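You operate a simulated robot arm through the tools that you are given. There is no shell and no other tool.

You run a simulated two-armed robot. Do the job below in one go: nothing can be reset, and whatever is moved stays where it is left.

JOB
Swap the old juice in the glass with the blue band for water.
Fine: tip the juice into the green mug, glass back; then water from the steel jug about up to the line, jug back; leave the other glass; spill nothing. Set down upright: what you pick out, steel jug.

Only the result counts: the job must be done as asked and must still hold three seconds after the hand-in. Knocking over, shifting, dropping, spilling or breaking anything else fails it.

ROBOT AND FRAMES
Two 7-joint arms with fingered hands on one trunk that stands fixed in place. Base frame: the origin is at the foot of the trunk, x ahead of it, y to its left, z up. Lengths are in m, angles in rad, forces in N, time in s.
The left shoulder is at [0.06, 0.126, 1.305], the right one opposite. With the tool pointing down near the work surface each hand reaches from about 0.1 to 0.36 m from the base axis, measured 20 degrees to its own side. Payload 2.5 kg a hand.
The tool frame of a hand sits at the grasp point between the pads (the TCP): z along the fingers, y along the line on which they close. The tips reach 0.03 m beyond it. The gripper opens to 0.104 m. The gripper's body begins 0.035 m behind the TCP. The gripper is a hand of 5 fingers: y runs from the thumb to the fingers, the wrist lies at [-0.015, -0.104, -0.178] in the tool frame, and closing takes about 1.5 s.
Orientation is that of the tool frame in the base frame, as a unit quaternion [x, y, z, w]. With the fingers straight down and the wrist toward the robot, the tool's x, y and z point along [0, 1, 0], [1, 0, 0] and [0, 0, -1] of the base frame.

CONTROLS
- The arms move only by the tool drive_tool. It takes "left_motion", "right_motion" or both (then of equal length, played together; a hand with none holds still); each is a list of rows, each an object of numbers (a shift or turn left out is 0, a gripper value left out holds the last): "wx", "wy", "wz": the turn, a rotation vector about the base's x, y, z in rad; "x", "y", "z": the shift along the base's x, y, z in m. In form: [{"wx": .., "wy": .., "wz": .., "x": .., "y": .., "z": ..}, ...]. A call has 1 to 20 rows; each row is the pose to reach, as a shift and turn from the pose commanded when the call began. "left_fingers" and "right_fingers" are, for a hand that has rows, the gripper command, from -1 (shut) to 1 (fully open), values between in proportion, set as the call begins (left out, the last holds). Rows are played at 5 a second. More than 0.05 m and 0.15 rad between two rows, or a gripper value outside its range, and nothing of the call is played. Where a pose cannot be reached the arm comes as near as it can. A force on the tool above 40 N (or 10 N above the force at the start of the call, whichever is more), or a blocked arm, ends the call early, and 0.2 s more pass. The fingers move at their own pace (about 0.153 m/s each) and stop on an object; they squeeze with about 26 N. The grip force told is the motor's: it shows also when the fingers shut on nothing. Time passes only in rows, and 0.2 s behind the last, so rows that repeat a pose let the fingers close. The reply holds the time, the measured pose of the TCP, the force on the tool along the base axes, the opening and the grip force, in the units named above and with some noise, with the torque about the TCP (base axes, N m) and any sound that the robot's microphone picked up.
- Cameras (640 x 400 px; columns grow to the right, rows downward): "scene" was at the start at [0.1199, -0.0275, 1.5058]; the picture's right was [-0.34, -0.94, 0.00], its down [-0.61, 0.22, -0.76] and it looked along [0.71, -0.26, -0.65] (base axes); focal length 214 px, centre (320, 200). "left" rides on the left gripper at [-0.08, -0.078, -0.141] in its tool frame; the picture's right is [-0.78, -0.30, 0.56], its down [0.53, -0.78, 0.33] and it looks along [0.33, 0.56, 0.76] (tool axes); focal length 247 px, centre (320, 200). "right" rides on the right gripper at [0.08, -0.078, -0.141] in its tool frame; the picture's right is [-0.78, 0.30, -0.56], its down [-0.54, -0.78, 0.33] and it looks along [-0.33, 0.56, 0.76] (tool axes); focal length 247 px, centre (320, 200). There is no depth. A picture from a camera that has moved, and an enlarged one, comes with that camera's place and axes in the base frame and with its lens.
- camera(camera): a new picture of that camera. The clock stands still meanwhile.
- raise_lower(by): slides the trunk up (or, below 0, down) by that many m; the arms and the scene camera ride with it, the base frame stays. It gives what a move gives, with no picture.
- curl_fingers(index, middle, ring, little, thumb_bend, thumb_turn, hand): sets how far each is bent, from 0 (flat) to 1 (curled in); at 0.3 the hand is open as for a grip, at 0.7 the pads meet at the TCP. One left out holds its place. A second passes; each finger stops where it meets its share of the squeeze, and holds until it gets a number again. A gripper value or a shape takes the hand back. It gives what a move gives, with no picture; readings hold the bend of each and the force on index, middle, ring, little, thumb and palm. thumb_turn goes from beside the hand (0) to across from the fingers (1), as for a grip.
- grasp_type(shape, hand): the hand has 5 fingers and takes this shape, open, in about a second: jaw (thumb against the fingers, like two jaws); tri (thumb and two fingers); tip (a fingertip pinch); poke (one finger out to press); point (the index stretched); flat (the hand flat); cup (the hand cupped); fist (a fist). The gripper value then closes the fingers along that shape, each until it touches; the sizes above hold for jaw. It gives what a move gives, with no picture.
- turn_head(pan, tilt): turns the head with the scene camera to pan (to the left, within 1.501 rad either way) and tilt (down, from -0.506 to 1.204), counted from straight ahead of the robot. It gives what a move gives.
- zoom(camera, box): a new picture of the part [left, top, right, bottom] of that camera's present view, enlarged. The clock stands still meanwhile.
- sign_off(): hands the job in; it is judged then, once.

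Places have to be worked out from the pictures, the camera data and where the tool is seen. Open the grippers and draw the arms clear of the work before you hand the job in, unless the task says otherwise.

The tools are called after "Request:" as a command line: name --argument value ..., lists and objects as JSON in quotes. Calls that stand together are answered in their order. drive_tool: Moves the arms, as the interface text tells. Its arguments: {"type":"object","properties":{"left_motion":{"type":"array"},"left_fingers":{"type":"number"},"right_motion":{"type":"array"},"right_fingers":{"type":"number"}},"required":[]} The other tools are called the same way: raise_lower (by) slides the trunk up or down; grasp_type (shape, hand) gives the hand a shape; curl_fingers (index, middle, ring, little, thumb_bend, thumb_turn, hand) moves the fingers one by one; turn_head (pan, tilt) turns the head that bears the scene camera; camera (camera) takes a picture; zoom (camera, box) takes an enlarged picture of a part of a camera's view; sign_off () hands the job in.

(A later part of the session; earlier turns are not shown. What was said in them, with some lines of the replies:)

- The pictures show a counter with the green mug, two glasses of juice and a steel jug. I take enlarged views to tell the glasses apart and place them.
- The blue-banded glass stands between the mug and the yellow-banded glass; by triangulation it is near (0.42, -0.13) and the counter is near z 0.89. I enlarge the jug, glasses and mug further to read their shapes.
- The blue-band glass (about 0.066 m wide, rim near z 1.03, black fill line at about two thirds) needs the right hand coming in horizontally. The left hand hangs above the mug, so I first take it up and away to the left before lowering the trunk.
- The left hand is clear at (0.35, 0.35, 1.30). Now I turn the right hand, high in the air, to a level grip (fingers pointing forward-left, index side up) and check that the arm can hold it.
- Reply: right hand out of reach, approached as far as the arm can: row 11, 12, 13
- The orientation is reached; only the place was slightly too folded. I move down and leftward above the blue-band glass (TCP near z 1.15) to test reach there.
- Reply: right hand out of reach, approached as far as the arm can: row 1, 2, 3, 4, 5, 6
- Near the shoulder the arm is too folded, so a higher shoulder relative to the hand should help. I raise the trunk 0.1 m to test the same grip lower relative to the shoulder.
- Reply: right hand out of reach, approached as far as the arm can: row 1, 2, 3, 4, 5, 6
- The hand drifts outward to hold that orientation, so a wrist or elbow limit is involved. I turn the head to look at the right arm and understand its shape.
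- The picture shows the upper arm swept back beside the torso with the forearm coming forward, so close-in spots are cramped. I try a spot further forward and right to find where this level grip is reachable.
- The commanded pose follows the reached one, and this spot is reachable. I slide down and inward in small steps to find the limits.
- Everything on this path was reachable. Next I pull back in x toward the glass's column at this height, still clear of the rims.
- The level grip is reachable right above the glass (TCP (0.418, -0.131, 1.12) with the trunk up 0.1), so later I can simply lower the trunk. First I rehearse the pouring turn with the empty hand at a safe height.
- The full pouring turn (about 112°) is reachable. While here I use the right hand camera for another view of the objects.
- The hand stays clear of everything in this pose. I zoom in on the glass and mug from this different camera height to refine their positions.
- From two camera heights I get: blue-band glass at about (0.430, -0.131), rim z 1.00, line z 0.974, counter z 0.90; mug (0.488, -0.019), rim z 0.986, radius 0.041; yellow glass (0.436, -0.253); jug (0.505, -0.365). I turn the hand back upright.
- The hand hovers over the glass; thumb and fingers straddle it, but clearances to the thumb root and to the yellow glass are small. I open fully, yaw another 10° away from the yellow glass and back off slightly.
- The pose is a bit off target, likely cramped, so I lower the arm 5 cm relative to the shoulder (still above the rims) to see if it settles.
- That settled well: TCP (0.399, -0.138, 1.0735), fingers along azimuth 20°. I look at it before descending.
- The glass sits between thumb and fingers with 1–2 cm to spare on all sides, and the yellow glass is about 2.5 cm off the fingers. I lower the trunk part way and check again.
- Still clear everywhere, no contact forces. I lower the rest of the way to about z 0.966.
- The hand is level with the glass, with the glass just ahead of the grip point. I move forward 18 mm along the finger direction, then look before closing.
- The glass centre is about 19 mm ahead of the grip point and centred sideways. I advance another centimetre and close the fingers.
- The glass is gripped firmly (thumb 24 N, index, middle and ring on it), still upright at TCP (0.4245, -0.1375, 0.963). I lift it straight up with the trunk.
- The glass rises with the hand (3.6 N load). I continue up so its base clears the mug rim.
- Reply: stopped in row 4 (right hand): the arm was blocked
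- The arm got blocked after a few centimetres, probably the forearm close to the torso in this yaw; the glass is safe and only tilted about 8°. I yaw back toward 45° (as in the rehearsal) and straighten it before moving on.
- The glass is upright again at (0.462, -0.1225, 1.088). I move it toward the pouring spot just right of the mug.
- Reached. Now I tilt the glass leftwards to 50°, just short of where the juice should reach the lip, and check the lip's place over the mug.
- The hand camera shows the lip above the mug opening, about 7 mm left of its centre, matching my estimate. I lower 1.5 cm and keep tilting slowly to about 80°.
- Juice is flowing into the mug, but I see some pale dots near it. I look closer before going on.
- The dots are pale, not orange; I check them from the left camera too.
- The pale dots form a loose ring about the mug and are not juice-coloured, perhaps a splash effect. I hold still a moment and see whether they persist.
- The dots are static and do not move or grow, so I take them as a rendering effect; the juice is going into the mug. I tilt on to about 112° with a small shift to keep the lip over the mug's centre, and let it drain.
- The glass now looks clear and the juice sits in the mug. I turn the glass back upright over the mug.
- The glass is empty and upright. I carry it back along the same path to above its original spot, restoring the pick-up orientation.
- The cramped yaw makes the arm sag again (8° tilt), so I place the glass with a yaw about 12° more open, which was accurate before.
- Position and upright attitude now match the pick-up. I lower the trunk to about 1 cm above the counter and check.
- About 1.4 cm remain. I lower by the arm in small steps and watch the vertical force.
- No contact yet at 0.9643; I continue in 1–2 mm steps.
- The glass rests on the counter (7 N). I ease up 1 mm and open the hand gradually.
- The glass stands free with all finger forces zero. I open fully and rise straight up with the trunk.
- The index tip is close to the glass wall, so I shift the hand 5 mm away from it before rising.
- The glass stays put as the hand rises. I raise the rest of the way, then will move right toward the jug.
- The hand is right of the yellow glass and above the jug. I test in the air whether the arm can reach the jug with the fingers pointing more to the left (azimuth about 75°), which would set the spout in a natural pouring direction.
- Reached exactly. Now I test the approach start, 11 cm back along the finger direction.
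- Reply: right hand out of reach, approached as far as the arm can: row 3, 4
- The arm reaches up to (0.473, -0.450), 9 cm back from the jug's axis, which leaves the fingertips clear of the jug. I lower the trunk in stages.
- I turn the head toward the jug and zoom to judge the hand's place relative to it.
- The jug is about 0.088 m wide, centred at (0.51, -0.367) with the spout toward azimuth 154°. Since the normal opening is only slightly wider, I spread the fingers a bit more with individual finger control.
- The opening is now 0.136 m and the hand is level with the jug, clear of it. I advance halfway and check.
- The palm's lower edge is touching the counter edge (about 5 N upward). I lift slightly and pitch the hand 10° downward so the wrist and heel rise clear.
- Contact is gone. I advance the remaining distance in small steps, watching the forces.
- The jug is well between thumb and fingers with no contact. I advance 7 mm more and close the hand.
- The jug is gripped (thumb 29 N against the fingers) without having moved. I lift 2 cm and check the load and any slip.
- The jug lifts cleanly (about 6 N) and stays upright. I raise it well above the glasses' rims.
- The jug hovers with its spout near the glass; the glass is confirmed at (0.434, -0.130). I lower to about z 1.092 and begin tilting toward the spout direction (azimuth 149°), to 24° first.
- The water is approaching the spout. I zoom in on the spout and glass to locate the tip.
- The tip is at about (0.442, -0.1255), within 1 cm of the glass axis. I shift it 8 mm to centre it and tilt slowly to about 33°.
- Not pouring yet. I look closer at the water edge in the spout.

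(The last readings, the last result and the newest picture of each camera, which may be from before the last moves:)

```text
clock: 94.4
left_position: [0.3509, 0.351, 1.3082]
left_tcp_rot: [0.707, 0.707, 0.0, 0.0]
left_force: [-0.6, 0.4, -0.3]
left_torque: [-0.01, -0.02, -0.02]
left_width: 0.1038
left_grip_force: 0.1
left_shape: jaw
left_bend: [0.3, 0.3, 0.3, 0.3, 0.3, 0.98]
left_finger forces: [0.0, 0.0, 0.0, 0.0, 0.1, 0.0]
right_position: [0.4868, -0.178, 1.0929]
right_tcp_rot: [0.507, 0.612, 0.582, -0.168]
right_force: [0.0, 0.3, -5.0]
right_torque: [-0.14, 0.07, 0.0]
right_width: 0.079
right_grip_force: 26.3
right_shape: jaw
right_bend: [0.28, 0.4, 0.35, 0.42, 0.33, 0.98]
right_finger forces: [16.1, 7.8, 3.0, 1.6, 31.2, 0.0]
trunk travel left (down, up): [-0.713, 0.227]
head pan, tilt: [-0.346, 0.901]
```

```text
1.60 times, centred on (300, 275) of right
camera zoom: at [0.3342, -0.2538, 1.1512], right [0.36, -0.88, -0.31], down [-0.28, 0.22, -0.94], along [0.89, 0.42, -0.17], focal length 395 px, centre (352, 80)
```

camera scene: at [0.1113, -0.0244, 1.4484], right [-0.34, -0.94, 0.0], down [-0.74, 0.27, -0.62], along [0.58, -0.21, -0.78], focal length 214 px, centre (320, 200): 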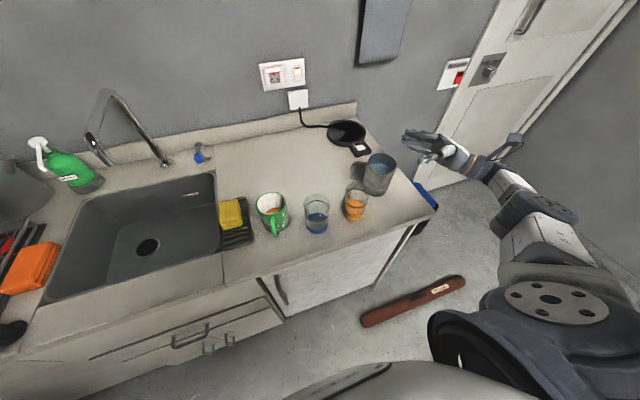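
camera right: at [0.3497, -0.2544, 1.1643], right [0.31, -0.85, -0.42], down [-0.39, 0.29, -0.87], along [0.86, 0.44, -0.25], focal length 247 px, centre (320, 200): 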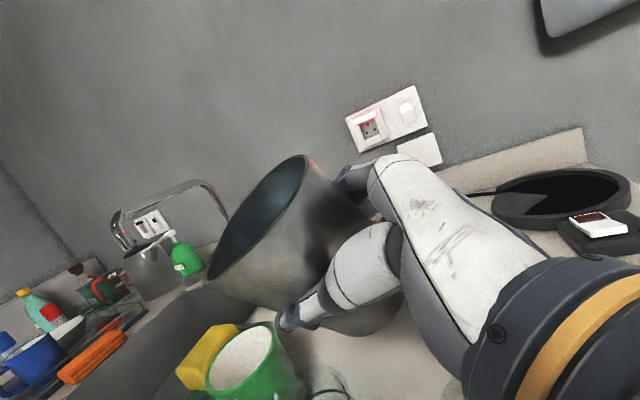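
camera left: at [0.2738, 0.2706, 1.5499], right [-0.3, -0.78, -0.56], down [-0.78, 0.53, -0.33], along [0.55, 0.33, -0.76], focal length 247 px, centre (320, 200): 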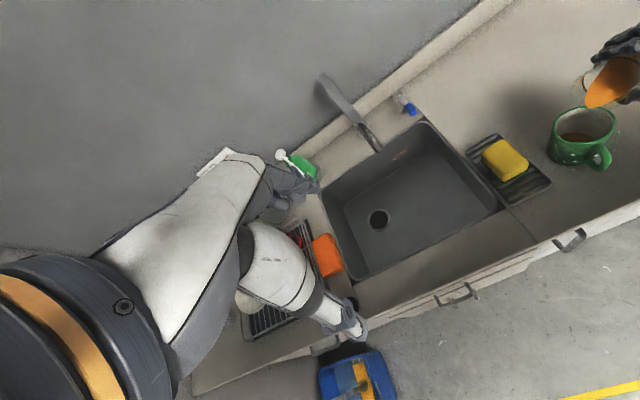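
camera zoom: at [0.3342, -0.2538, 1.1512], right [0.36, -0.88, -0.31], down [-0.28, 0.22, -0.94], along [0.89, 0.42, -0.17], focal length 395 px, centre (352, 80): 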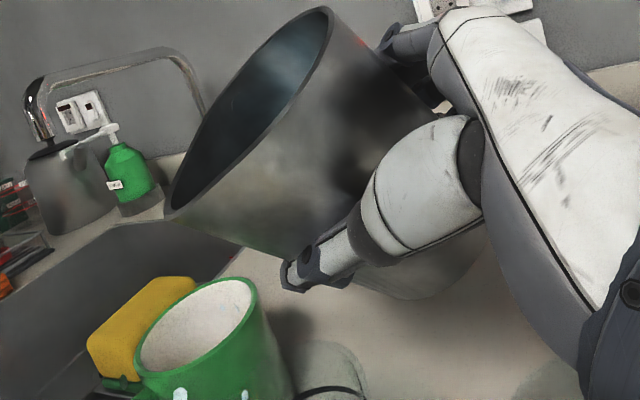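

The tip is now slightly past the glass axis; I shift back 4 mm and tilt to about 40°.

Request:
drive_tool --right_motion '[{"x": 0.004, "y": -0.001}, {"x": 0.004, "y": -0.001, "wx": -0.0134, "wy": -0.0223}, {"x": 0.004, "y": -0.001, "wx": -0.0268, "wy": -0.0446}, {"x": 0.004, "y": -0.001, "wx": -0.0402, "wy": -0.0668}, {"x": 0.004, "y": -0.001, "wx": -0.0536, "wy": -0.0891}, {"x": 0.004, "y": -0.001, "wx": -0.067, "wy": -0.1114}, {"x": 0.004, "y": -0.001, "wx": -0.067, "wy": -0.1114}, {"x": 0.004, "y": -0.001, "wx": -0.067, "wy": -0.1114}]'

Request:
zoom --camera "scene" --box '[270, 150, 366, 245]'

Request:
zoom --camera "scene" --box '[290, 165, 354, 205]'

```text
clock: 96.2
left_position: [0.3513, 0.3503, 1.308]
left_tcp_rot: [0.706, 0.708, 0.0, 0.0]
left_force: [-0.6, 0.3, 0.4]
left_torque: [0.02, 0.01, 0.02]
left_width: 0.1037
left_grip_force: 0.0
left_shape: jaw
left_bend: [0.3, 0.3, 0.3, 0.3, 0.3, 0.98]
left_finger forces: [0.0, 0.0, 0.0, 0.1, 0.1, 0.0]
right_position: [0.4899, -0.1793, 1.0919]
right_tcp_rot: [0.479, 0.64, 0.589, -0.118]
right_force: [-0.3, -0.2, -5.4]
right_torque: [-0.15, 0.08, 0.0]
right_width: 0.0792
right_grip_force: 25.7
right_shape: jaw
right_bend: [0.28, 0.4, 0.35, 0.42, 0.33, 0.98]
right_finger forces: [16.1, 7.7, 3.0, 1.5, 31.6, 0.0]
trunk travel left (down, up): [-0.713, 0.227]
head pan, tilt: [-0.346, 0.901]
```

```text
4.21 times, centred on (318, 198) of scene
camera zoom: at [0.1119, -0.0246, 1.5033], right [-0.34, -0.94, 0.0], down [-0.74, 0.27, -0.62], along [0.58, -0.21, -0.78], focal length 903 px, centre (328, 210)
```

zoom: 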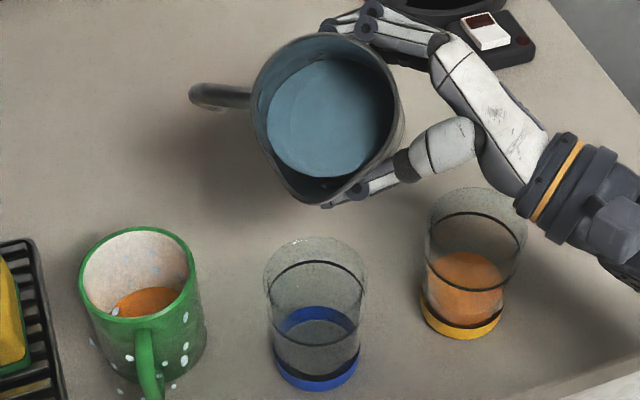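

```text
10.00 times, centred on (322, 185) of scene
camera zoom: at [0.1119, -0.0246, 1.5033], right [-0.34, -0.94, 0.0], down [-0.74, 0.27, -0.62], along [0.58, -0.21, -0.78], focal length 2145 px, centre (300, 350)
```

zoom: 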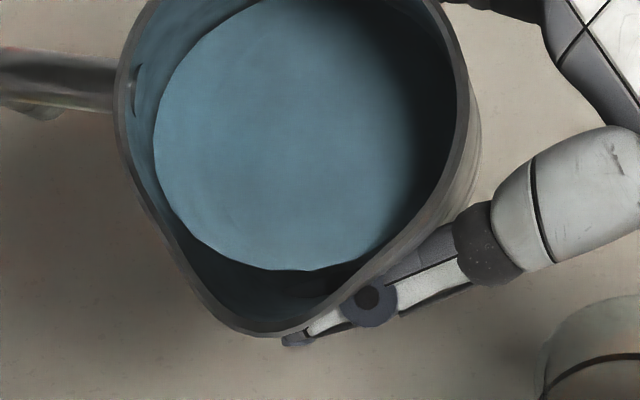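

The tip is right above the glass axis (within 5 mm) and no water flows yet. I tilt on to about 47°.

Request:
drive_tool --right_motion '[{"wx": -0.0134, "wy": -0.0223}, {"wx": -0.0268, "wy": -0.0446}, {"wx": -0.0402, "wy": -0.0668}, {"wx": -0.0536, "wy": -0.0891}, {"wx": -0.0618, "wy": -0.1028}, {"wx": -0.0618, "wy": -0.1028}]'

Request:
zoom --camera "scene" --box '[270, 150, 366, 245]'

Request:
zoom --camera "scene" --box '[290, 165, 354, 205]'

```text
clock: 97.6
left_position: [0.3518, 0.3511, 1.3079]
left_tcp_rot: [0.706, 0.708, -0.001, -0.001]
left_force: [0.2, 0.0, -0.4]
left_torque: [-0.03, 0.01, -0.02]
left_width: 0.1037
left_grip_force: 0.0
left_shape: jaw
left_bend: [0.3, 0.3, 0.3, 0.3, 0.3, 0.98]
left_finger forces: [0.1, 0.1, 0.0, 0.1, 0.0, 0.1]
right_position: [0.4917, -0.1793, 1.0926]
right_tcp_rot: [0.451, 0.663, 0.594, -0.07]
right_force: [-1.0, 0.2, -4.8]
right_torque: [-0.1, 0.07, 0.0]
right_width: 0.0792
right_grip_force: 26.0
right_shape: jaw
right_bend: [0.28, 0.4, 0.35, 0.42, 0.33, 0.98]
right_finger forces: [15.9, 7.7, 2.9, 1.5, 31.8, 0.0]
trunk travel left (down, up): [-0.713, 0.227]
head pan, tilt: [-0.346, 0.901]
```

```text
4.21 times, centred on (318, 198) of scene
camera zoom: at [0.1119, -0.0246, 1.5033], right [-0.34, -0.94, 0.0], down [-0.74, 0.27, -0.62], along [0.58, -0.21, -0.78], focal length 903 px, centre (328, 210)
```

zoom: 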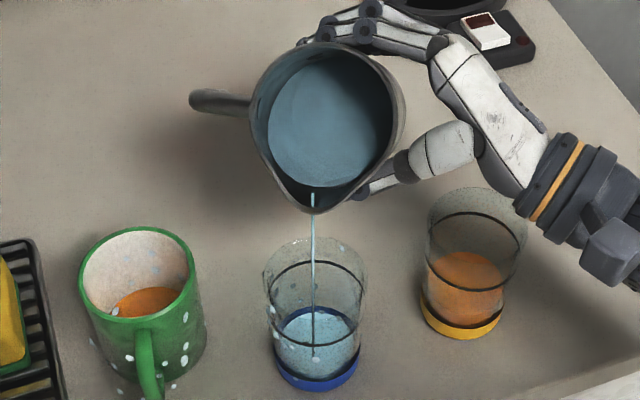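

```text
10.00 times, centred on (322, 185) of scene
camera zoom: at [0.1119, -0.0246, 1.5033], right [-0.34, -0.94, 0.0], down [-0.74, 0.27, -0.62], along [0.58, -0.21, -0.78], focal length 2145 px, centre (300, 350)
```

zoom: 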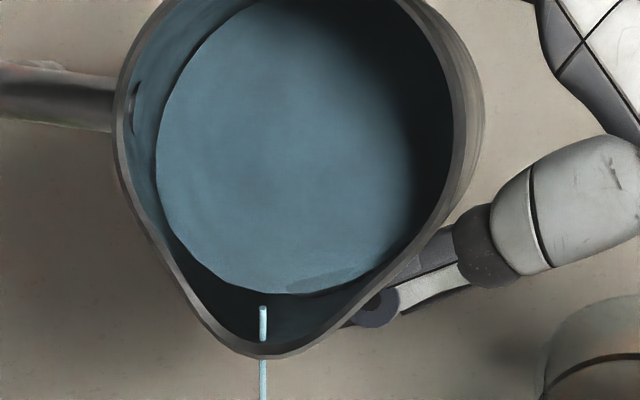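

A thin stream is falling straight into the middle of the glass, with the same pale splash dots as before, so those were just an effect. I hold this tilt and watch the level.

Request:
drive_tool --right_motion '[{}, {}, {}]'

Request:
zoom --camera "scene" --box '[285, 190, 349, 250]'

```text
clock: 98.4
left_position: [0.3511, 0.35, 1.3085]
left_tcp_rot: [0.707, 0.707, -0.001, -0.001]
left_force: [0.4, 0.3, 0.2]
left_torque: [0.04, 0.03, -0.03]
left_width: 0.1036
left_grip_force: 0.2
left_shape: jaw
left_bend: [0.3, 0.3, 0.3, 0.3, 0.3, 0.98]
left_finger forces: [0.0, 0.1, 0.0, 0.0, 0.0, 0.0]
right_position: [0.4915, -0.1785, 1.0924]
right_tcp_rot: [0.451, 0.663, 0.593, -0.07]
right_force: [-0.4, -0.3, -5.3]
right_torque: [-0.1, 0.07, 0.0]
right_width: 0.0791
right_grip_force: 26.1
right_shape: jaw
right_bend: [0.28, 0.4, 0.35, 0.42, 0.33, 0.98]
right_finger forces: [15.8, 7.7, 3.0, 1.5, 31.8, 0.0]
trunk travel left (down, up): [-0.713, 0.227]
head pan, tilt: [-0.346, 0.901]
```

```text
6.67 times, centred on (317, 220) of scene
camera zoom: at [0.1119, -0.0246, 1.5033], right [-0.34, -0.94, 0.0], down [-0.74, 0.27, -0.62], along [0.58, -0.21, -0.78], focal length 1430 px, centre (340, 67)
```

zoom: 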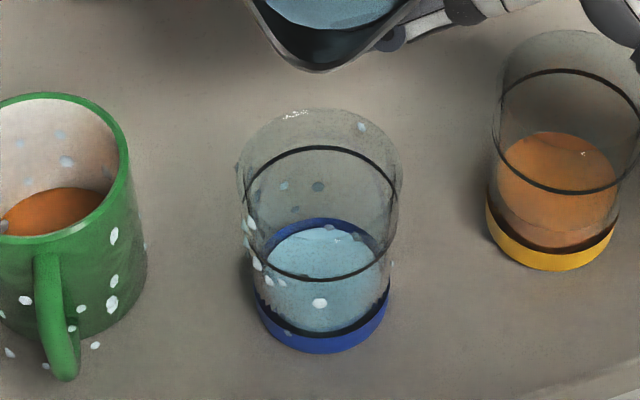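

The stream stopped by itself with about 1.5 cm of water in the glass. I tilt in further small steps, checking each time.

Request:
drive_tool --right_motion '[{"wx": -0.0134, "wy": -0.0223}, {"wx": -0.0268, "wy": -0.0446, "x": -0.001, "y": 0.0005}, {"wx": -0.0402, "wy": -0.0668, "x": -0.001, "y": 0.0005}, {"wx": -0.0402, "wy": -0.0668, "x": -0.001, "y": 0.0005}, {"wx": -0.0402, "wy": -0.0668, "x": -0.001, "y": 0.0005}, {"wx": -0.0402, "wy": -0.0668, "x": -0.001, "y": 0.0005}]'

Request:
zoom --camera "scene" --box '[285, 190, 349, 250]'

```text
clock: 99.8
left_position: [0.3511, 0.3504, 1.308]
left_tcp_rot: [0.707, 0.708, 0.0, -0.001]
left_force: [-0.3, 0.3, -0.1]
left_torque: [-0.01, -0.03, -0.02]
left_width: 0.1037
left_grip_force: 0.1
left_shape: jaw
left_bend: [0.3, 0.3, 0.3, 0.3, 0.3, 0.98]
left_finger forces: [0.1, 0.0, 0.0, 0.1, 0.0, 0.0]
right_position: [0.4898, -0.1789, 1.0912]
right_tcp_rot: [0.434, 0.676, 0.594, -0.038]
right_force: [-0.5, 0.5, -5.6]
right_torque: [-0.07, 0.05, 0.0]
right_width: 0.079
right_grip_force: 26.2
right_shape: jaw
right_bend: [0.28, 0.4, 0.35, 0.42, 0.33, 0.98]
right_finger forces: [15.8, 7.7, 3.0, 1.3, 31.7, 0.0]
trunk travel left (down, up): [-0.713, 0.227]
head pan, tilt: [-0.346, 0.901]
```

```text
6.67 times, centred on (317, 220) of scene
camera zoom: at [0.1119, -0.0246, 1.5033], right [-0.34, -0.94, 0.0], down [-0.74, 0.27, -0.62], along [0.58, -0.21, -0.78], focal length 1430 px, centre (340, 67)
```

zoom: 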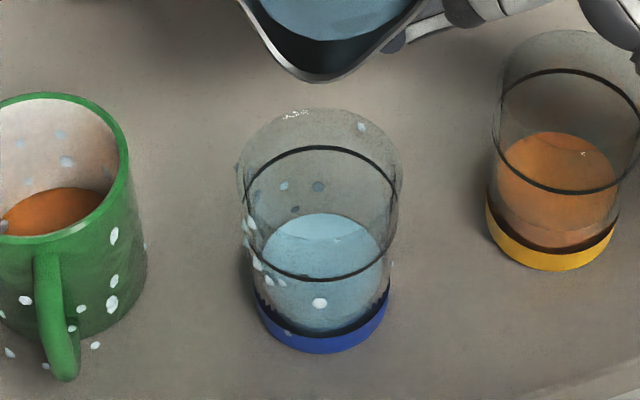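

The level is rising steadily, roughly a third of the way to the line. I continue tilting by small steps.

Request:
drive_tool --right_motion '[{"wx": -0.0134, "wy": -0.0223}, {"wx": -0.0268, "wy": -0.0446, "x": -0.001, "y": 0.0005}, {"wx": -0.0402, "wy": -0.0668, "x": -0.001, "y": 0.0005}, {"wx": -0.0536, "wy": -0.0891, "x": -0.002, "y": 0.001}, {"wx": -0.0536, "wy": -0.0891, "x": -0.002, "y": 0.001}, {"wx": -0.0536, "wy": -0.0891, "x": -0.002, "y": 0.001}, {"wx": -0.0536, "wy": -0.0891, "x": -0.002, "y": 0.001}, {"wx": -0.0536, "wy": -0.0891, "x": -0.002, "y": 0.001}]'

Request:
zoom --camera "scene" --box '[285, 190, 349, 250]'

Request:
camera --camera "right"

```text
clock: 101.6
left_position: [0.3508, 0.3501, 1.3078]
left_tcp_rot: [0.706, 0.708, 0.0, 0.0]
left_force: [-0.1, -0.3, 0.0]
left_torque: [0.01, -0.03, 0.0]
left_width: 0.1036
left_grip_force: 0.1
left_shape: jaw
left_bend: [0.3, 0.3, 0.3, 0.3, 0.3, 0.98]
left_finger forces: [0.0, 0.1, 0.0, 0.0, 0.0, 0.1]
right_position: [0.4879, -0.1779, 1.0921]
right_tcp_rot: [0.406, 0.693, 0.595, 0.003]
right_force: [0.0, 0.8, -5.0]
right_torque: [-0.06, 0.07, 0.0]
right_width: 0.0789
right_grip_force: 25.9
right_shape: jaw
right_bend: [0.28, 0.4, 0.35, 0.42, 0.33, 0.97]
right_finger forces: [15.8, 7.8, 3.0, 1.5, 31.6, 0.0]
trunk travel left (down, up): [-0.713, 0.227]
head pan, tilt: [-0.346, 0.901]
```

```text
6.67 times, centred on (317, 220) of scene
camera zoom: at [0.1118, -0.0246, 1.5033], right [-0.34, -0.94, 0.0], down [-0.74, 0.27, -0.62], along [0.58, -0.21, -0.78], focal length 1430 px, centre (340, 67)
```

zoom: 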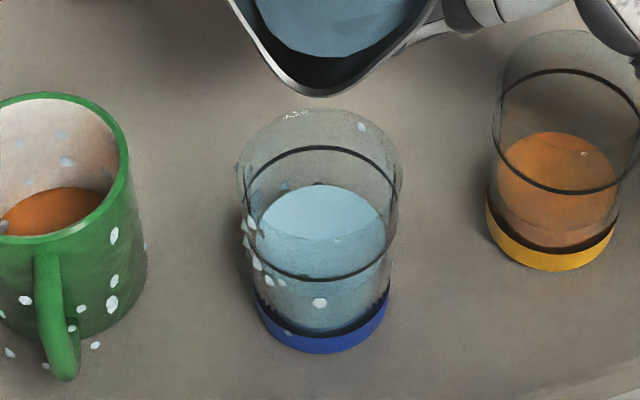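

```text
taken
camera right: at [0.3215, -0.2446, 1.1077], right [0.41, -0.91, 0.04], down [0.09, 0.0, -1.0], along [0.91, 0.41, 0.08], focal length 247 px, centre (320, 200)
```

right: 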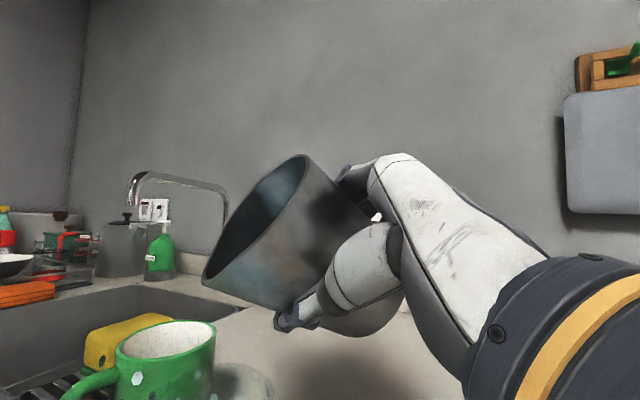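

The level is now about two thirds of the way. The tip is still centred; one more step of about 5°.

Request:
drive_tool --right_motion '[{"wx": -0.0134, "wy": -0.0223}, {"wx": -0.0268, "wy": -0.0446, "x": -0.001, "y": 0.0005}, {"wx": -0.0402, "wy": -0.0668, "x": -0.001, "y": 0.0005}, {"wx": -0.0464, "wy": -0.0771, "x": -0.002, "y": 0.001}, {"wx": -0.0464, "wy": -0.0771, "x": -0.002, "y": 0.001}, {"wx": -0.0464, "wy": -0.0771, "x": -0.002, "y": 0.001}, {"wx": -0.0464, "wy": -0.0771, "x": -0.002, "y": 0.001}, {"wx": -0.0464, "wy": -0.0771, "x": -0.002, "y": 0.001}]'

Request:
zoom --camera "scene" --box '[285, 190, 349, 250]'

```text
clock: 103.4
left_position: [0.351, 0.3507, 1.3089]
left_tcp_rot: [0.707, 0.708, 0.0, 0.0]
left_force: [0.8, 0.1, 0.1]
left_torque: [0.01, -0.02, 0.04]
left_width: 0.1039
left_grip_force: 0.0
left_shape: jaw
left_bend: [0.3, 0.3, 0.3, 0.3, 0.3, 0.98]
left_finger forces: [0.1, 0.0, 0.0, 0.1, 0.0, 0.1]
right_position: [0.4866, -0.1747, 1.0915]
right_tcp_rot: [0.383, 0.706, 0.594, 0.04]
right_force: [-0.1, -0.2, -4.8]
right_torque: [-0.09, 0.07, 0.0]
right_width: 0.0789
right_grip_force: 25.8
right_shape: jaw
right_bend: [0.28, 0.4, 0.35, 0.42, 0.33, 0.97]
right_finger forces: [15.7, 7.6, 3.0, 1.3, 31.4, 0.1]
trunk travel left (down, up): [-0.713, 0.227]
head pan, tilt: [-0.346, 0.901]
```

```text
6.67 times, centred on (317, 220) of scene
camera zoom: at [0.1118, -0.0246, 1.5033], right [-0.34, -0.94, 0.0], down [-0.74, 0.27, -0.62], along [0.58, -0.21, -0.78], focal length 1430 px, centre (340, 67)
```

zoom: 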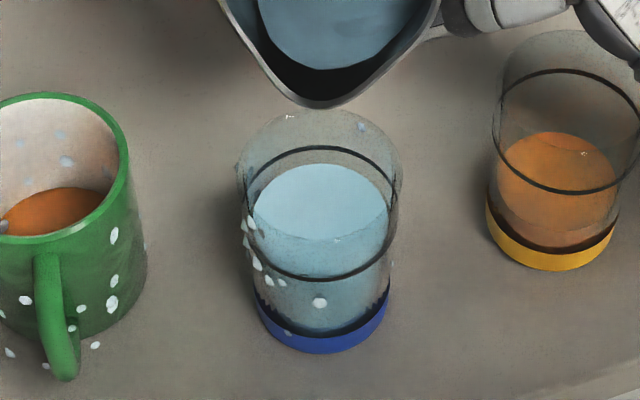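

The water is now only about 7 mm below the line. One last small tilt of 2°.

Request:
drive_tool --right_motion '[{"wx": -0.0093, "wy": -0.0154}, {"wx": -0.0175, "wy": -0.0291}, {"wx": -0.0175, "wy": -0.0291}, {"wx": -0.0175, "wy": -0.0291}, {"wx": -0.0175, "wy": -0.0291}]'

Request:
zoom --camera "scene" --box '[285, 190, 349, 250]'

```text
clock: 104.6
left_position: [0.3502, 0.3507, 1.3076]
left_tcp_rot: [0.706, 0.709, 0.0, 0.001]
left_force: [0.2, -0.2, 0.2]
left_torque: [0.02, 0.0, 0.02]
left_width: 0.1039
left_grip_force: 0.0
left_shape: jaw
left_bend: [0.3, 0.3, 0.3, 0.3, 0.3, 0.98]
left_finger forces: [0.0, 0.1, 0.0, 0.0, 0.1, 0.0]
right_position: [0.4849, -0.1749, 1.0921]
right_tcp_rot: [0.375, 0.71, 0.593, 0.054]
right_force: [0.1, 0.5, -3.9]
right_torque: [-0.06, 0.05, 0.02]
right_width: 0.079
right_grip_force: 26.5
right_shape: jaw
right_bend: [0.28, 0.4, 0.35, 0.42, 0.33, 0.97]
right_finger forces: [15.7, 7.6, 3.1, 1.3, 31.2, 0.0]
trunk travel left (down, up): [-0.713, 0.227]
head pan, tilt: [-0.346, 0.901]
```

```text
6.67 times, centred on (317, 220) of scene
camera zoom: at [0.1117, -0.0246, 1.5033], right [-0.34, -0.94, 0.0], down [-0.74, 0.27, -0.62], along [0.58, -0.21, -0.78], focal length 1430 px, centre (340, 67)
```

zoom: 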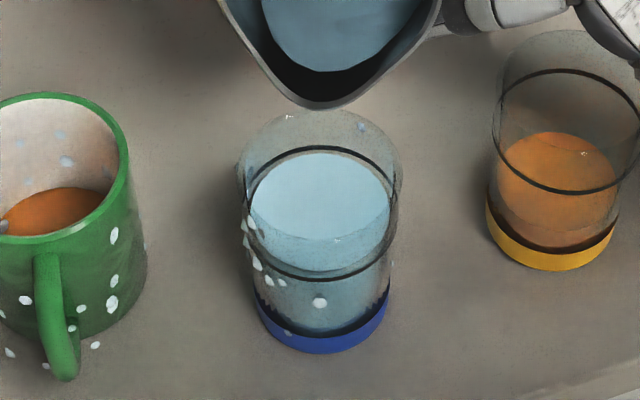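

The water surface now meets the black line. I tilt the jug back upright in reverse and raise it slightly.

Request:
drive_tool --right_motion '[{"wx": 0.0483, "wy": 0.0804}, {"wx": 0.0966, "wy": 0.1608}, {"wx": 0.1449, "wy": 0.2412}, {"wx": 0.1932, "wy": 0.3216}, {"wx": 0.2415, "wy": 0.402, "z": 0.004}, {"wx": 0.2898, "wy": 0.4824, "z": 0.008}, {"wx": 0.3382, "wy": 0.5628, "z": 0.014}, {"wx": 0.3865, "wy": 0.6432, "z": 0.02}, {"wx": 0.4348, "wy": 0.7236, "z": 0.026}, {"wx": 0.4831, "wy": 0.804, "z": 0.032}, {"wx": 0.5314, "wy": 0.8844, "z": 0.038}, {"wx": 0.5797, "wy": 0.9648, "z": 0.04}, {"wx": 0.5797, "wy": 0.9648, "z": 0.04}, {"wx": 0.5797, "wy": 0.9648, "z": 0.04}]'

Request:
zoom --camera "scene" --box '[250, 150, 410, 250]'

```text
clock: 107.6
left_position: [0.3493, 0.3494, 1.3083]
left_tcp_rot: [0.707, 0.707, 0.0, 0.0]
left_force: [-1.2, -0.7, 0.1]
left_torque: [0.03, 0.0, 0.01]
left_width: 0.1037
left_grip_force: 0.1
left_shape: jaw
left_bend: [0.3, 0.3, 0.3, 0.3, 0.3, 0.98]
left_finger forces: [0.1, 0.0, 0.1, 0.0, 0.0, 0.1]
right_position: [0.4858, -0.1765, 1.132]
right_tcp_rot: [0.603, 0.463, 0.525, -0.383]
right_force: [0.2, -0.5, -4.4]
right_torque: [-0.12, 0.04, -0.02]
right_width: 0.079
right_grip_force: 26.6
right_shape: jaw
right_bend: [0.28, 0.4, 0.35, 0.41, 0.33, 0.97]
right_finger forces: [16.4, 8.0, 3.4, 1.8, 29.8, 0.0]
trunk travel left (down, up): [-0.713, 0.227]
head pan, tilt: [-0.346, 0.901]
```

```text
4.00 times, centred on (330, 200) of scene
camera zoom: at [0.1117, -0.0245, 1.5033], right [-0.34, -0.94, 0.0], down [-0.74, 0.27, -0.62], along [0.58, -0.21, -0.78], focal length 858 px, centre (280, 200)
```

zoom: 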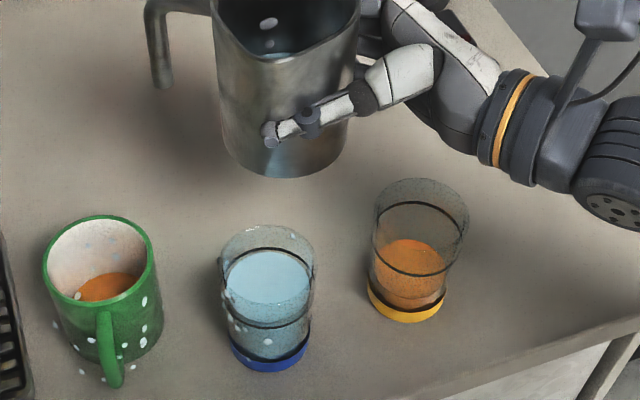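

The jug is upright and the glass stands filled to the line. I carry the jug back over its original spot.

Request:
drive_tool --right_motion '[{"x": 0.001, "y": -0.01}, {"x": 0.003, "y": -0.03}, {"x": 0.005, "y": -0.05}, {"x": 0.007, "y": -0.07}, {"x": 0.009, "y": -0.09}, {"x": 0.011, "y": -0.11}, {"x": 0.013, "y": -0.13}, {"x": 0.015, "y": -0.15}, {"x": 0.017, "y": -0.17}, {"x": 0.019, "y": -0.185}, {"x": 0.021, "y": -0.196}, {"x": 0.021, "y": -0.2007}, {"x": 0.021, "y": -0.2007}, {"x": 0.021, "y": -0.2007}]'

Request:
raise_lower --by -0.14

Request:
turn_head --pan -0.7 --tilt 0.75

Request:
zoom --camera "scene" --box '[240, 100, 400, 200]'

```text
clock: 110.6
left_position: [0.3511, 0.35, 1.3081]
left_tcp_rot: [0.706, 0.708, 0.0, 0.0]
left_force: [-0.1, 0.4, -0.3]
left_torque: [0.01, 0.0, 0.02]
left_width: 0.1036
left_grip_force: 0.2
left_shape: jaw
left_bend: [0.3, 0.3, 0.3, 0.3, 0.3, 0.98]
left_finger forces: [0.0, 0.1, 0.0, 0.1, 0.0, 0.1]
right_position: [0.5075, -0.3767, 1.1325]
right_tcp_rot: [0.603, 0.462, 0.525, -0.384]
right_force: [-0.8, 0.1, -3.9]
right_torque: [-0.1, 0.05, 0.0]
right_width: 0.0788
right_grip_force: 26.2
right_shape: jaw
right_bend: [0.28, 0.4, 0.35, 0.41, 0.33, 0.97]
right_finger forces: [16.2, 7.9, 3.5, 1.8, 29.5, 0.1]
trunk travel left (down, up): [-0.713, 0.227]
head pan, tilt: [-0.346, 0.901]
```

```text
clock: 112.3
left_position: [0.3513, 0.3506, 1.1676]
left_tcp_rot: [0.707, 0.707, 0.0, -0.001]
left_force: [-0.1, 0.2, -0.1]
left_torque: [-0.01, 0.03, 0.0]
left_width: 0.1037
left_grip_force: 0.1
left_shape: jaw
left_bend: [0.3, 0.3, 0.3, 0.3, 0.3, 0.98]
left_finger forces: [0.0, 0.0, 0.1, 0.1, 0.1, 0.1]
right_position: [0.5079, -0.3768, 0.9927]
right_tcp_rot: [0.602, 0.462, 0.526, -0.383]
right_force: [-0.6, 0.0, -4.4]
right_torque: [-0.08, 0.02, -0.01]
right_width: 0.0786
right_grip_force: 26.4
right_shape: jaw
right_bend: [0.28, 0.4, 0.35, 0.41, 0.33, 0.97]
right_finger forces: [16.1, 7.9, 3.4, 1.8, 29.4, 0.1]
trunk travel left (down, up): [-0.573, 0.367]
head pan, tilt: [-0.346, 0.901]
```

```text
clock: 113.1
left_position: [0.3511, 0.3504, 1.1683]
left_tcp_rot: [0.707, 0.708, 0.0, 0.001]
left_force: [0.0, 0.4, 0.7]
left_torque: [0.01, 0.04, -0.01]
left_width: 0.1036
left_grip_force: 0.2
left_shape: jaw
left_bend: [0.3, 0.3, 0.3, 0.3, 0.3, 0.98]
left_finger forces: [0.0, 0.0, 0.0, 0.1, 0.0, 0.0]
right_position: [0.5067, -0.3768, 0.9917]
right_tcp_rot: [0.603, 0.462, 0.525, -0.383]
right_force: [0.4, 0.6, -4.5]
right_torque: [-0.11, 0.09, 0.0]
right_width: 0.0787
right_grip_force: 26.1
right_shape: jaw
right_bend: [0.28, 0.4, 0.35, 0.41, 0.33, 0.97]
right_finger forces: [16.3, 8.0, 3.3, 1.8, 29.5, 0.0]
trunk travel left (down, up): [-0.573, 0.367]
head pan, tilt: [-0.7, 0.75]
```

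```text
4.00 times, centred on (320, 150) of scene
camera zoom: at [0.1041, -0.0524, 1.3752], right [-0.64, -0.77, 0.0], down [-0.52, 0.44, -0.73], along [0.56, -0.47, -0.68], focal length 858 px, centre (320, 400)
```

zoom: 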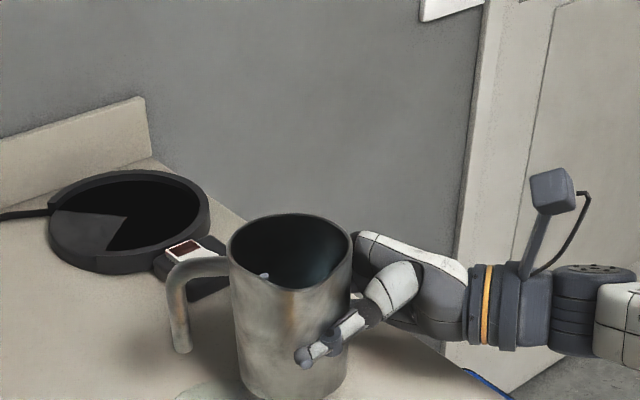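

The jug is upright and about 3 cm above the counter at its old place. I lower 2.2 cm with the trunk and finish with the arm, watching the force.

Request:
raise_lower --by -0.022

Request:
drive_tool --right_motion '[{"z": -0.002}, {"z": -0.004}, {"z": -0.006}, {"z": -0.007}, {"z": -0.007}]'

Request:
drive_tool --right_motion '[{"z": -0.001}, {"z": -0.002}, {"z": -0.002}, {"z": -0.002}]'

```text
clock: 113.8
left_position: [0.3513, 0.3506, 1.1454]
left_tcp_rot: [0.707, 0.708, 0.0, 0.0]
left_force: [-0.2, 0.6, 0.1]
left_torque: [0.0, 0.02, 0.01]
left_width: 0.1036
left_grip_force: 0.1
left_shape: jaw
left_bend: [0.3, 0.3, 0.3, 0.3, 0.3, 0.98]
left_finger forces: [0.0, 0.0, 0.0, 0.0, 0.1, 0.1]
right_position: [0.5077, -0.3764, 0.9688]
right_tcp_rot: [0.602, 0.463, 0.526, -0.383]
right_force: [0.1, 0.2, -4.0]
right_torque: [-0.12, 0.02, 0.02]
right_width: 0.079
right_grip_force: 26.0
right_shape: jaw
right_bend: [0.28, 0.4, 0.35, 0.41, 0.33, 0.97]
right_finger forces: [16.2, 7.9, 3.5, 1.7, 29.6, 0.0]
trunk travel left (down, up): [-0.551, 0.389]
head pan, tilt: [-0.7, 0.75]
```

```text
clock: 115.0
left_position: [0.3508, 0.3507, 1.1458]
left_tcp_rot: [0.707, 0.708, 0.0, 0.001]
left_force: [-0.2, 0.1, -0.1]
left_torque: [0.03, 0.01, -0.01]
left_width: 0.1036
left_grip_force: 0.1
left_shape: jaw
left_bend: [0.3, 0.3, 0.3, 0.3, 0.3, 0.98]
left_finger forces: [0.0, 0.0, 0.0, 0.0, 0.1, 0.1]
right_position: [0.5068, -0.3769, 0.9635]
right_tcp_rot: [0.603, 0.462, 0.526, -0.384]
right_force: [-0.5, -0.8, -4.7]
right_torque: [-0.1, 0.03, -0.01]
right_width: 0.0789
right_grip_force: 26.1
right_shape: jaw
right_bend: [0.28, 0.4, 0.35, 0.41, 0.33, 0.97]
right_finger forces: [16.2, 7.9, 3.4, 1.7, 29.4, 0.0]
trunk travel left (down, up): [-0.551, 0.389]
head pan, tilt: [-0.7, 0.75]
```

```text
clock: 116.0
left_position: [0.3499, 0.3503, 1.1464]
left_tcp_rot: [0.707, 0.707, 0.0, 0.0]
left_force: [-0.7, -0.2, 0.0]
left_torque: [0.0, 0.0, 0.04]
left_width: 0.1035
left_grip_force: 0.1
left_shape: jaw
left_bend: [0.3, 0.3, 0.3, 0.3, 0.3, 0.98]
left_finger forces: [0.0, 0.0, 0.0, 0.1, 0.0, 0.0]
right_position: [0.5076, -0.3779, 0.9614]
right_tcp_rot: [0.602, 0.463, 0.527, -0.383]
right_force: [-0.5, -0.2, -3.1]
right_torque: [-0.1, -0.06, 0.0]
right_width: 0.0788
right_grip_force: 25.7
right_shape: jaw
right_bend: [0.28, 0.4, 0.35, 0.41, 0.33, 0.97]
right_finger forces: [16.1, 7.8, 3.4, 1.9, 29.6, 0.0]
trunk travel left (down, up): [-0.551, 0.389]
head pan, tilt: [-0.7, 0.75]
```

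The load is just beginning to come off at z 0.961. I go down another 2 mm to seat it fully.

Request:
drive_tool --right_motion '[{"z": -0.001}, {"z": -0.002}, {"z": -0.002}, {"z": -0.002}]'

```text
clock: 117.0
left_position: [0.3503, 0.3508, 1.1457]
left_tcp_rot: [0.707, 0.708, 0.0, 0.001]
left_force: [-0.1, 0.4, -0.2]
left_torque: [-0.01, 0.01, 0.03]
left_width: 0.1037
left_grip_force: 0.1
left_shape: jaw
left_bend: [0.3, 0.3, 0.3, 0.3, 0.3, 0.98]
left_finger forces: [0.0, 0.1, 0.1, 0.0, 0.0, 0.0]
right_position: [0.5073, -0.3778, 0.9608]
right_tcp_rot: [0.602, 0.463, 0.527, -0.382]
right_force: [-2.1, -0.4, 3.7]
right_torque: [-0.09, -0.16, 0.0]
right_width: 0.0789
right_grip_force: 26.0
right_shape: jaw
right_bend: [0.28, 0.4, 0.35, 0.41, 0.33, 0.97]
right_finger forces: [15.4, 7.5, 3.7, 2.2, 30.4, 0.0]
trunk travel left (down, up): [-0.551, 0.389]
head pan, tilt: [-0.7, 0.75]
```

The jug rests on the counter. I open the hand wide with individual fingers.

Request:
curl_fingers --hand "right" --index 0.15 --middle 0.15 --ring 0.15 --little 0.15 --thumb_bend 0.15

Request:
zoom --camera "scene" --box '[260, 130, 388, 210]'

```text
clock: 118.0
left_position: [0.3498, 0.3504, 1.1462]
left_tcp_rot: [0.706, 0.708, -0.001, 0.0]
left_force: [0.9, -0.4, -0.3]
left_torque: [-0.02, -0.01, -0.01]
left_width: 0.1036
left_grip_force: 0.0
left_shape: jaw
left_bend: [0.3, 0.3, 0.3, 0.3, 0.3, 0.98]
left_finger forces: [0.1, 0.0, 0.1, 0.1, 0.0, 0.0]
right_position: [0.5074, -0.3771, 0.9593]
right_tcp_rot: [0.602, 0.463, 0.526, -0.383]
right_force: [-0.6, 0.0, -0.5]
right_torque: [-0.02, 0.02, 0.03]
right_width: 0.1357
right_grip_force: 0.1
right_shape: fingers
right_bend: [0.15, 0.15, 0.15, 0.15, 0.15, 1.0]
right_finger forces: [0.0, 0.0, 0.0, 0.0, 0.0, 0.0]
trunk travel left (down, up): [-0.551, 0.389]
head pan, tilt: [-0.7, 0.75]
```

```text
5.00 times, centred on (324, 170) of scene
camera zoom: at [0.1037, -0.0523, 1.3533], right [-0.64, -0.77, 0.0], down [-0.52, 0.44, -0.73], along [0.56, -0.47, -0.68], focal length 1072 px, centre (300, 350)
```

zoom: 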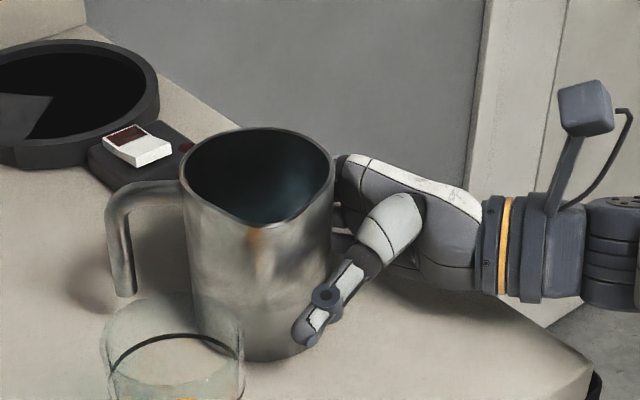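

The jug stands free. I withdraw the hand along the approach path, then rise.

Request:
drive_tool --right_motion '[{"x": -0.003, "y": -0.009, "z": 0.003}, {"x": -0.006, "y": -0.018, "z": 0.004}, {"x": -0.009, "y": -0.027, "z": 0.005}, {"x": -0.012, "y": -0.036, "z": 0.006}, {"x": -0.018, "y": -0.05, "z": 0.008}, {"x": -0.025, "y": -0.064, "z": 0.01}, {"x": -0.032, "y": -0.075, "z": 0.012}, {"x": -0.032, "y": -0.075, "z": 0.012}]'

Request:
zoom --camera "scene" --box '[260, 130, 388, 210]'

```text
clock: 119.8
left_position: [0.3495, 0.3515, 1.1456]
left_tcp_rot: [0.707, 0.708, 0.0, 0.001]
left_force: [-0.4, 0.2, 0.1]
left_torque: [0.01, -0.01, 0.02]
left_width: 0.1035
left_grip_force: 0.0
left_shape: jaw
left_bend: [0.3, 0.3, 0.3, 0.3, 0.3, 0.98]
left_finger forces: [0.0, 0.1, 0.0, 0.1, 0.1, 0.1]
right_position: [0.4737, -0.4514, 0.9716]
right_tcp_rot: [0.602, 0.463, 0.526, -0.382]
right_force: [-0.7, 0.2, -0.6]
right_torque: [0.0, -0.02, -0.02]
right_width: 0.1355
right_grip_force: 0.0
right_shape: fingers
right_bend: [0.15, 0.15, 0.15, 0.15, 0.15, 1.0]
right_finger forces: [0.0, 0.1, 0.0, 0.0, 0.1, 0.1]
trunk travel left (down, up): [-0.551, 0.389]
head pan, tilt: [-0.7, 0.75]
```

```text
5.00 times, centred on (324, 170) of scene
camera zoom: at [0.1037, -0.0522, 1.3533], right [-0.64, -0.77, 0.0], down [-0.52, 0.44, -0.73], along [0.56, -0.47, -0.68], focal length 1072 px, centre (300, 350)
```

zoom: 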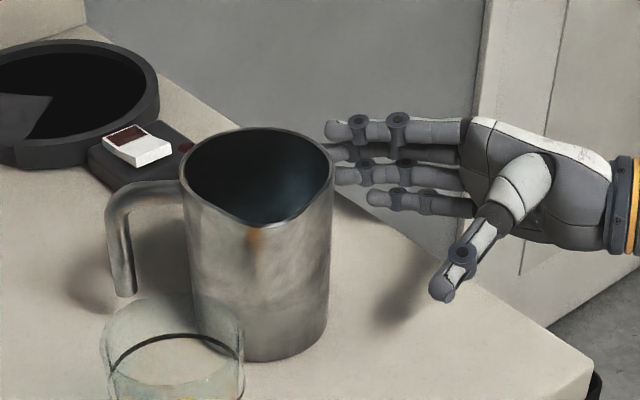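

Clear of the jug. I raise the trunk and then check the whole scene.

Request:
raise_lower --by 0.2

Request:
drive_tool --right_fingers 1.0 --right_motion '[{"x": -0.03, "y": 0.0, "z": 0.01}, {"x": -0.06, "y": 0.0, "z": 0.02}, {"x": -0.09, "y": 0.0, "z": 0.03}, {"x": -0.12, "y": 0.0, "z": 0.04}, {"x": -0.12, "y": 0.0, "z": 0.04}]'

Request:
turn_head --pan -0.346 --tilt 0.8

Request:
camera --camera "scene"

Request:
zoom --camera "scene" --box '[240, 160, 420, 275]'

```text
clock: 122.0
left_position: [0.3506, 0.3507, 1.3463]
left_tcp_rot: [0.706, 0.708, 0.0, 0.0]
left_force: [-0.3, 0.4, 0.3]
left_torque: [-0.02, 0.01, 0.0]
left_width: 0.1036
left_grip_force: 0.0
left_shape: jaw
left_bend: [0.3, 0.3, 0.3, 0.3, 0.3, 0.98]
left_finger forces: [0.0, 0.1, 0.0, 0.0, 0.1, 0.1]
right_position: [0.4746, -0.4514, 1.1717]
right_tcp_rot: [0.602, 0.463, 0.526, -0.383]
right_force: [0.0, -0.2, -0.1]
right_torque: [-0.01, 0.02, 0.01]
right_width: 0.1354
right_grip_force: 0.1
right_shape: fingers
right_bend: [0.15, 0.15, 0.15, 0.15, 0.15, 1.0]
right_finger forces: [0.0, 0.0, 0.0, 0.0, 0.0, 0.0]
trunk travel left (down, up): [-0.751, 0.189]
head pan, tilt: [-0.7, 0.75]
```

```text
clock: 123.2
left_position: [0.3505, 0.3503, 1.3466]
left_tcp_rot: [0.707, 0.708, 0.0, 0.0]
left_force: [-0.3, 0.5, 0.3]
left_torque: [0.01, 0.0, -0.01]
left_width: 0.1038
left_grip_force: 0.0
left_shape: jaw
left_bend: [0.3, 0.3, 0.3, 0.3, 0.3, 0.98]
left_finger forces: [0.1, 0.0, 0.0, 0.0, 0.1, 0.0]
right_position: [0.354, -0.4508, 1.2108]
right_tcp_rot: [0.602, 0.462, 0.526, -0.384]
right_force: [-0.7, 0.1, -0.4]
right_torque: [-0.04, 0.0, 0.04]
right_width: 0.1041
right_grip_force: 0.0
right_shape: jaw
right_bend: [0.3, 0.3, 0.3, 0.3, 0.3, 0.98]
right_finger forces: [0.0, 0.0, 0.0, 0.0, 0.1, 0.0]
trunk travel left (down, up): [-0.751, 0.189]
head pan, tilt: [-0.7, 0.75]
```

```text
clock: 124.0
left_position: [0.3507, 0.3512, 1.3453]
left_tcp_rot: [0.707, 0.708, 0.0, -0.001]
left_force: [0.3, -0.6, 0.2]
left_torque: [0.0, 0.0, 0.01]
left_width: 0.1038
left_grip_force: 0.1
left_shape: jaw
left_bend: [0.3, 0.3, 0.3, 0.3, 0.3, 0.98]
left_finger forces: [0.0, 0.0, 0.0, 0.1, 0.1, 0.1]
right_position: [0.356, -0.4513, 1.2122]
right_tcp_rot: [0.602, 0.463, 0.527, -0.383]
right_force: [-0.7, -0.4, -0.1]
right_torque: [0.02, 0.01, 0.0]
right_width: 0.1039
right_grip_force: 0.1
right_shape: jaw
right_bend: [0.3, 0.3, 0.3, 0.3, 0.3, 0.98]
right_finger forces: [0.1, 0.1, 0.1, 0.1, 0.0, 0.0]
trunk travel left (down, up): [-0.751, 0.189]
head pan, tilt: [-0.346, 0.799]
```

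```text
taken
camera scene: at [0.1162, -0.0263, 1.5493], right [-0.34, -0.94, 0.0], down [-0.67, 0.24, -0.7], along [0.66, -0.24, -0.72], focal length 214 px, centre (320, 200)
```

scene: 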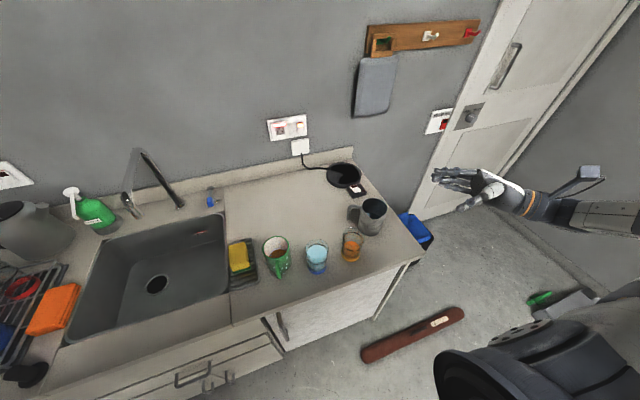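

```text
3.48 times, centred on (330, 218) of scene
camera zoom: at [0.1162, -0.0263, 1.5493], right [-0.34, -0.94, 0.0], down [-0.67, 0.24, -0.7], along [0.66, -0.24, -0.72], focal length 746 px, centre (285, 139)
```

zoom: 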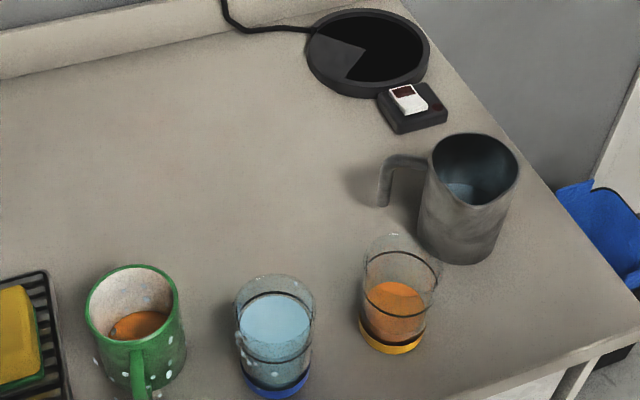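

Everything stands upright: mug with juice, glass with water, yellow glass untouched, jug back. I check the water level against the line once more.

Request:
zoom --camera "scene" --box '[298, 233, 338, 278]'

Request:
zoom --camera "scene" --box '[255, 228, 300, 283]'

```text
8.89 times, centred on (318, 256) of scene
camera zoom: at [0.1162, -0.0263, 1.5493], right [-0.34, -0.94, 0.0], down [-0.67, 0.24, -0.7], along [0.66, -0.24, -0.72], focal length 1906 px, centre (338, -293)
```

zoom: 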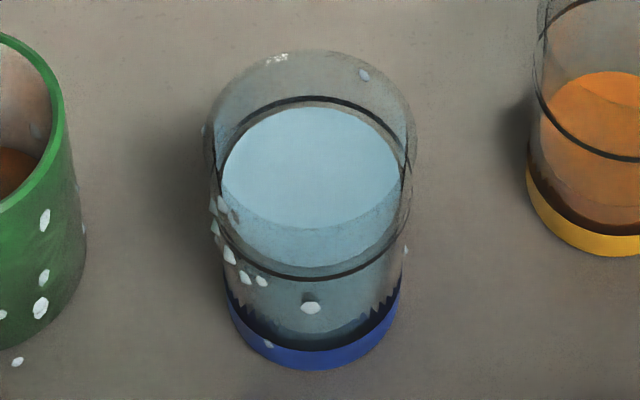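

```text
7.27 times, centred on (278, 256) of scene
camera zoom: at [0.1162, -0.0263, 1.5493], right [-0.34, -0.94, 0.0], down [-0.67, 0.24, -0.7], along [0.66, -0.24, -0.72], focal length 1560 px, centre (629, -204)
```

zoom: 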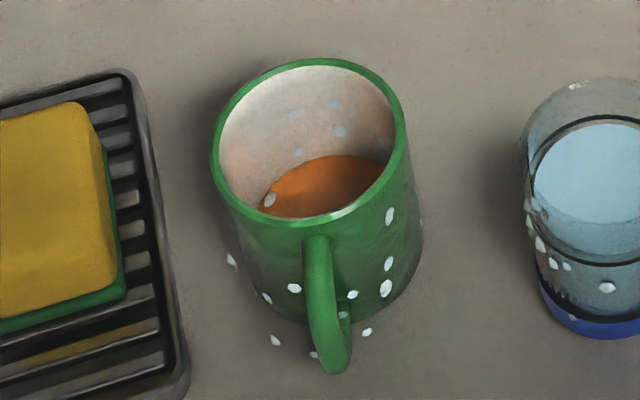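

The water surface coincides with the line, the hands are open and clear, and nothing else has moved. I hand the job in.

Request:
sign_off

```text
The job is handed in.
```

The old juice is in the green mug, and the glass with the blue band holds water up to its black line. I've handed the job in.

- **Glass:** it is upright within a few millimetres of its original spot. In the last pictures the water level coincides with the line.
- **Steel jug:** I poured from its spout and set it back upright in its original place.
- **Other glass:** the one with the yellow band was not touched, and I saw nothing else move.
- **Spills:** I saw no liquid on the counter. Small pale dots appeared around the mug and the glass while pouring. They did not move and were not juice-coloured, so I took them for a splash effect in the picture, but I could not confirm that.

Both hands are open and clear of the work.
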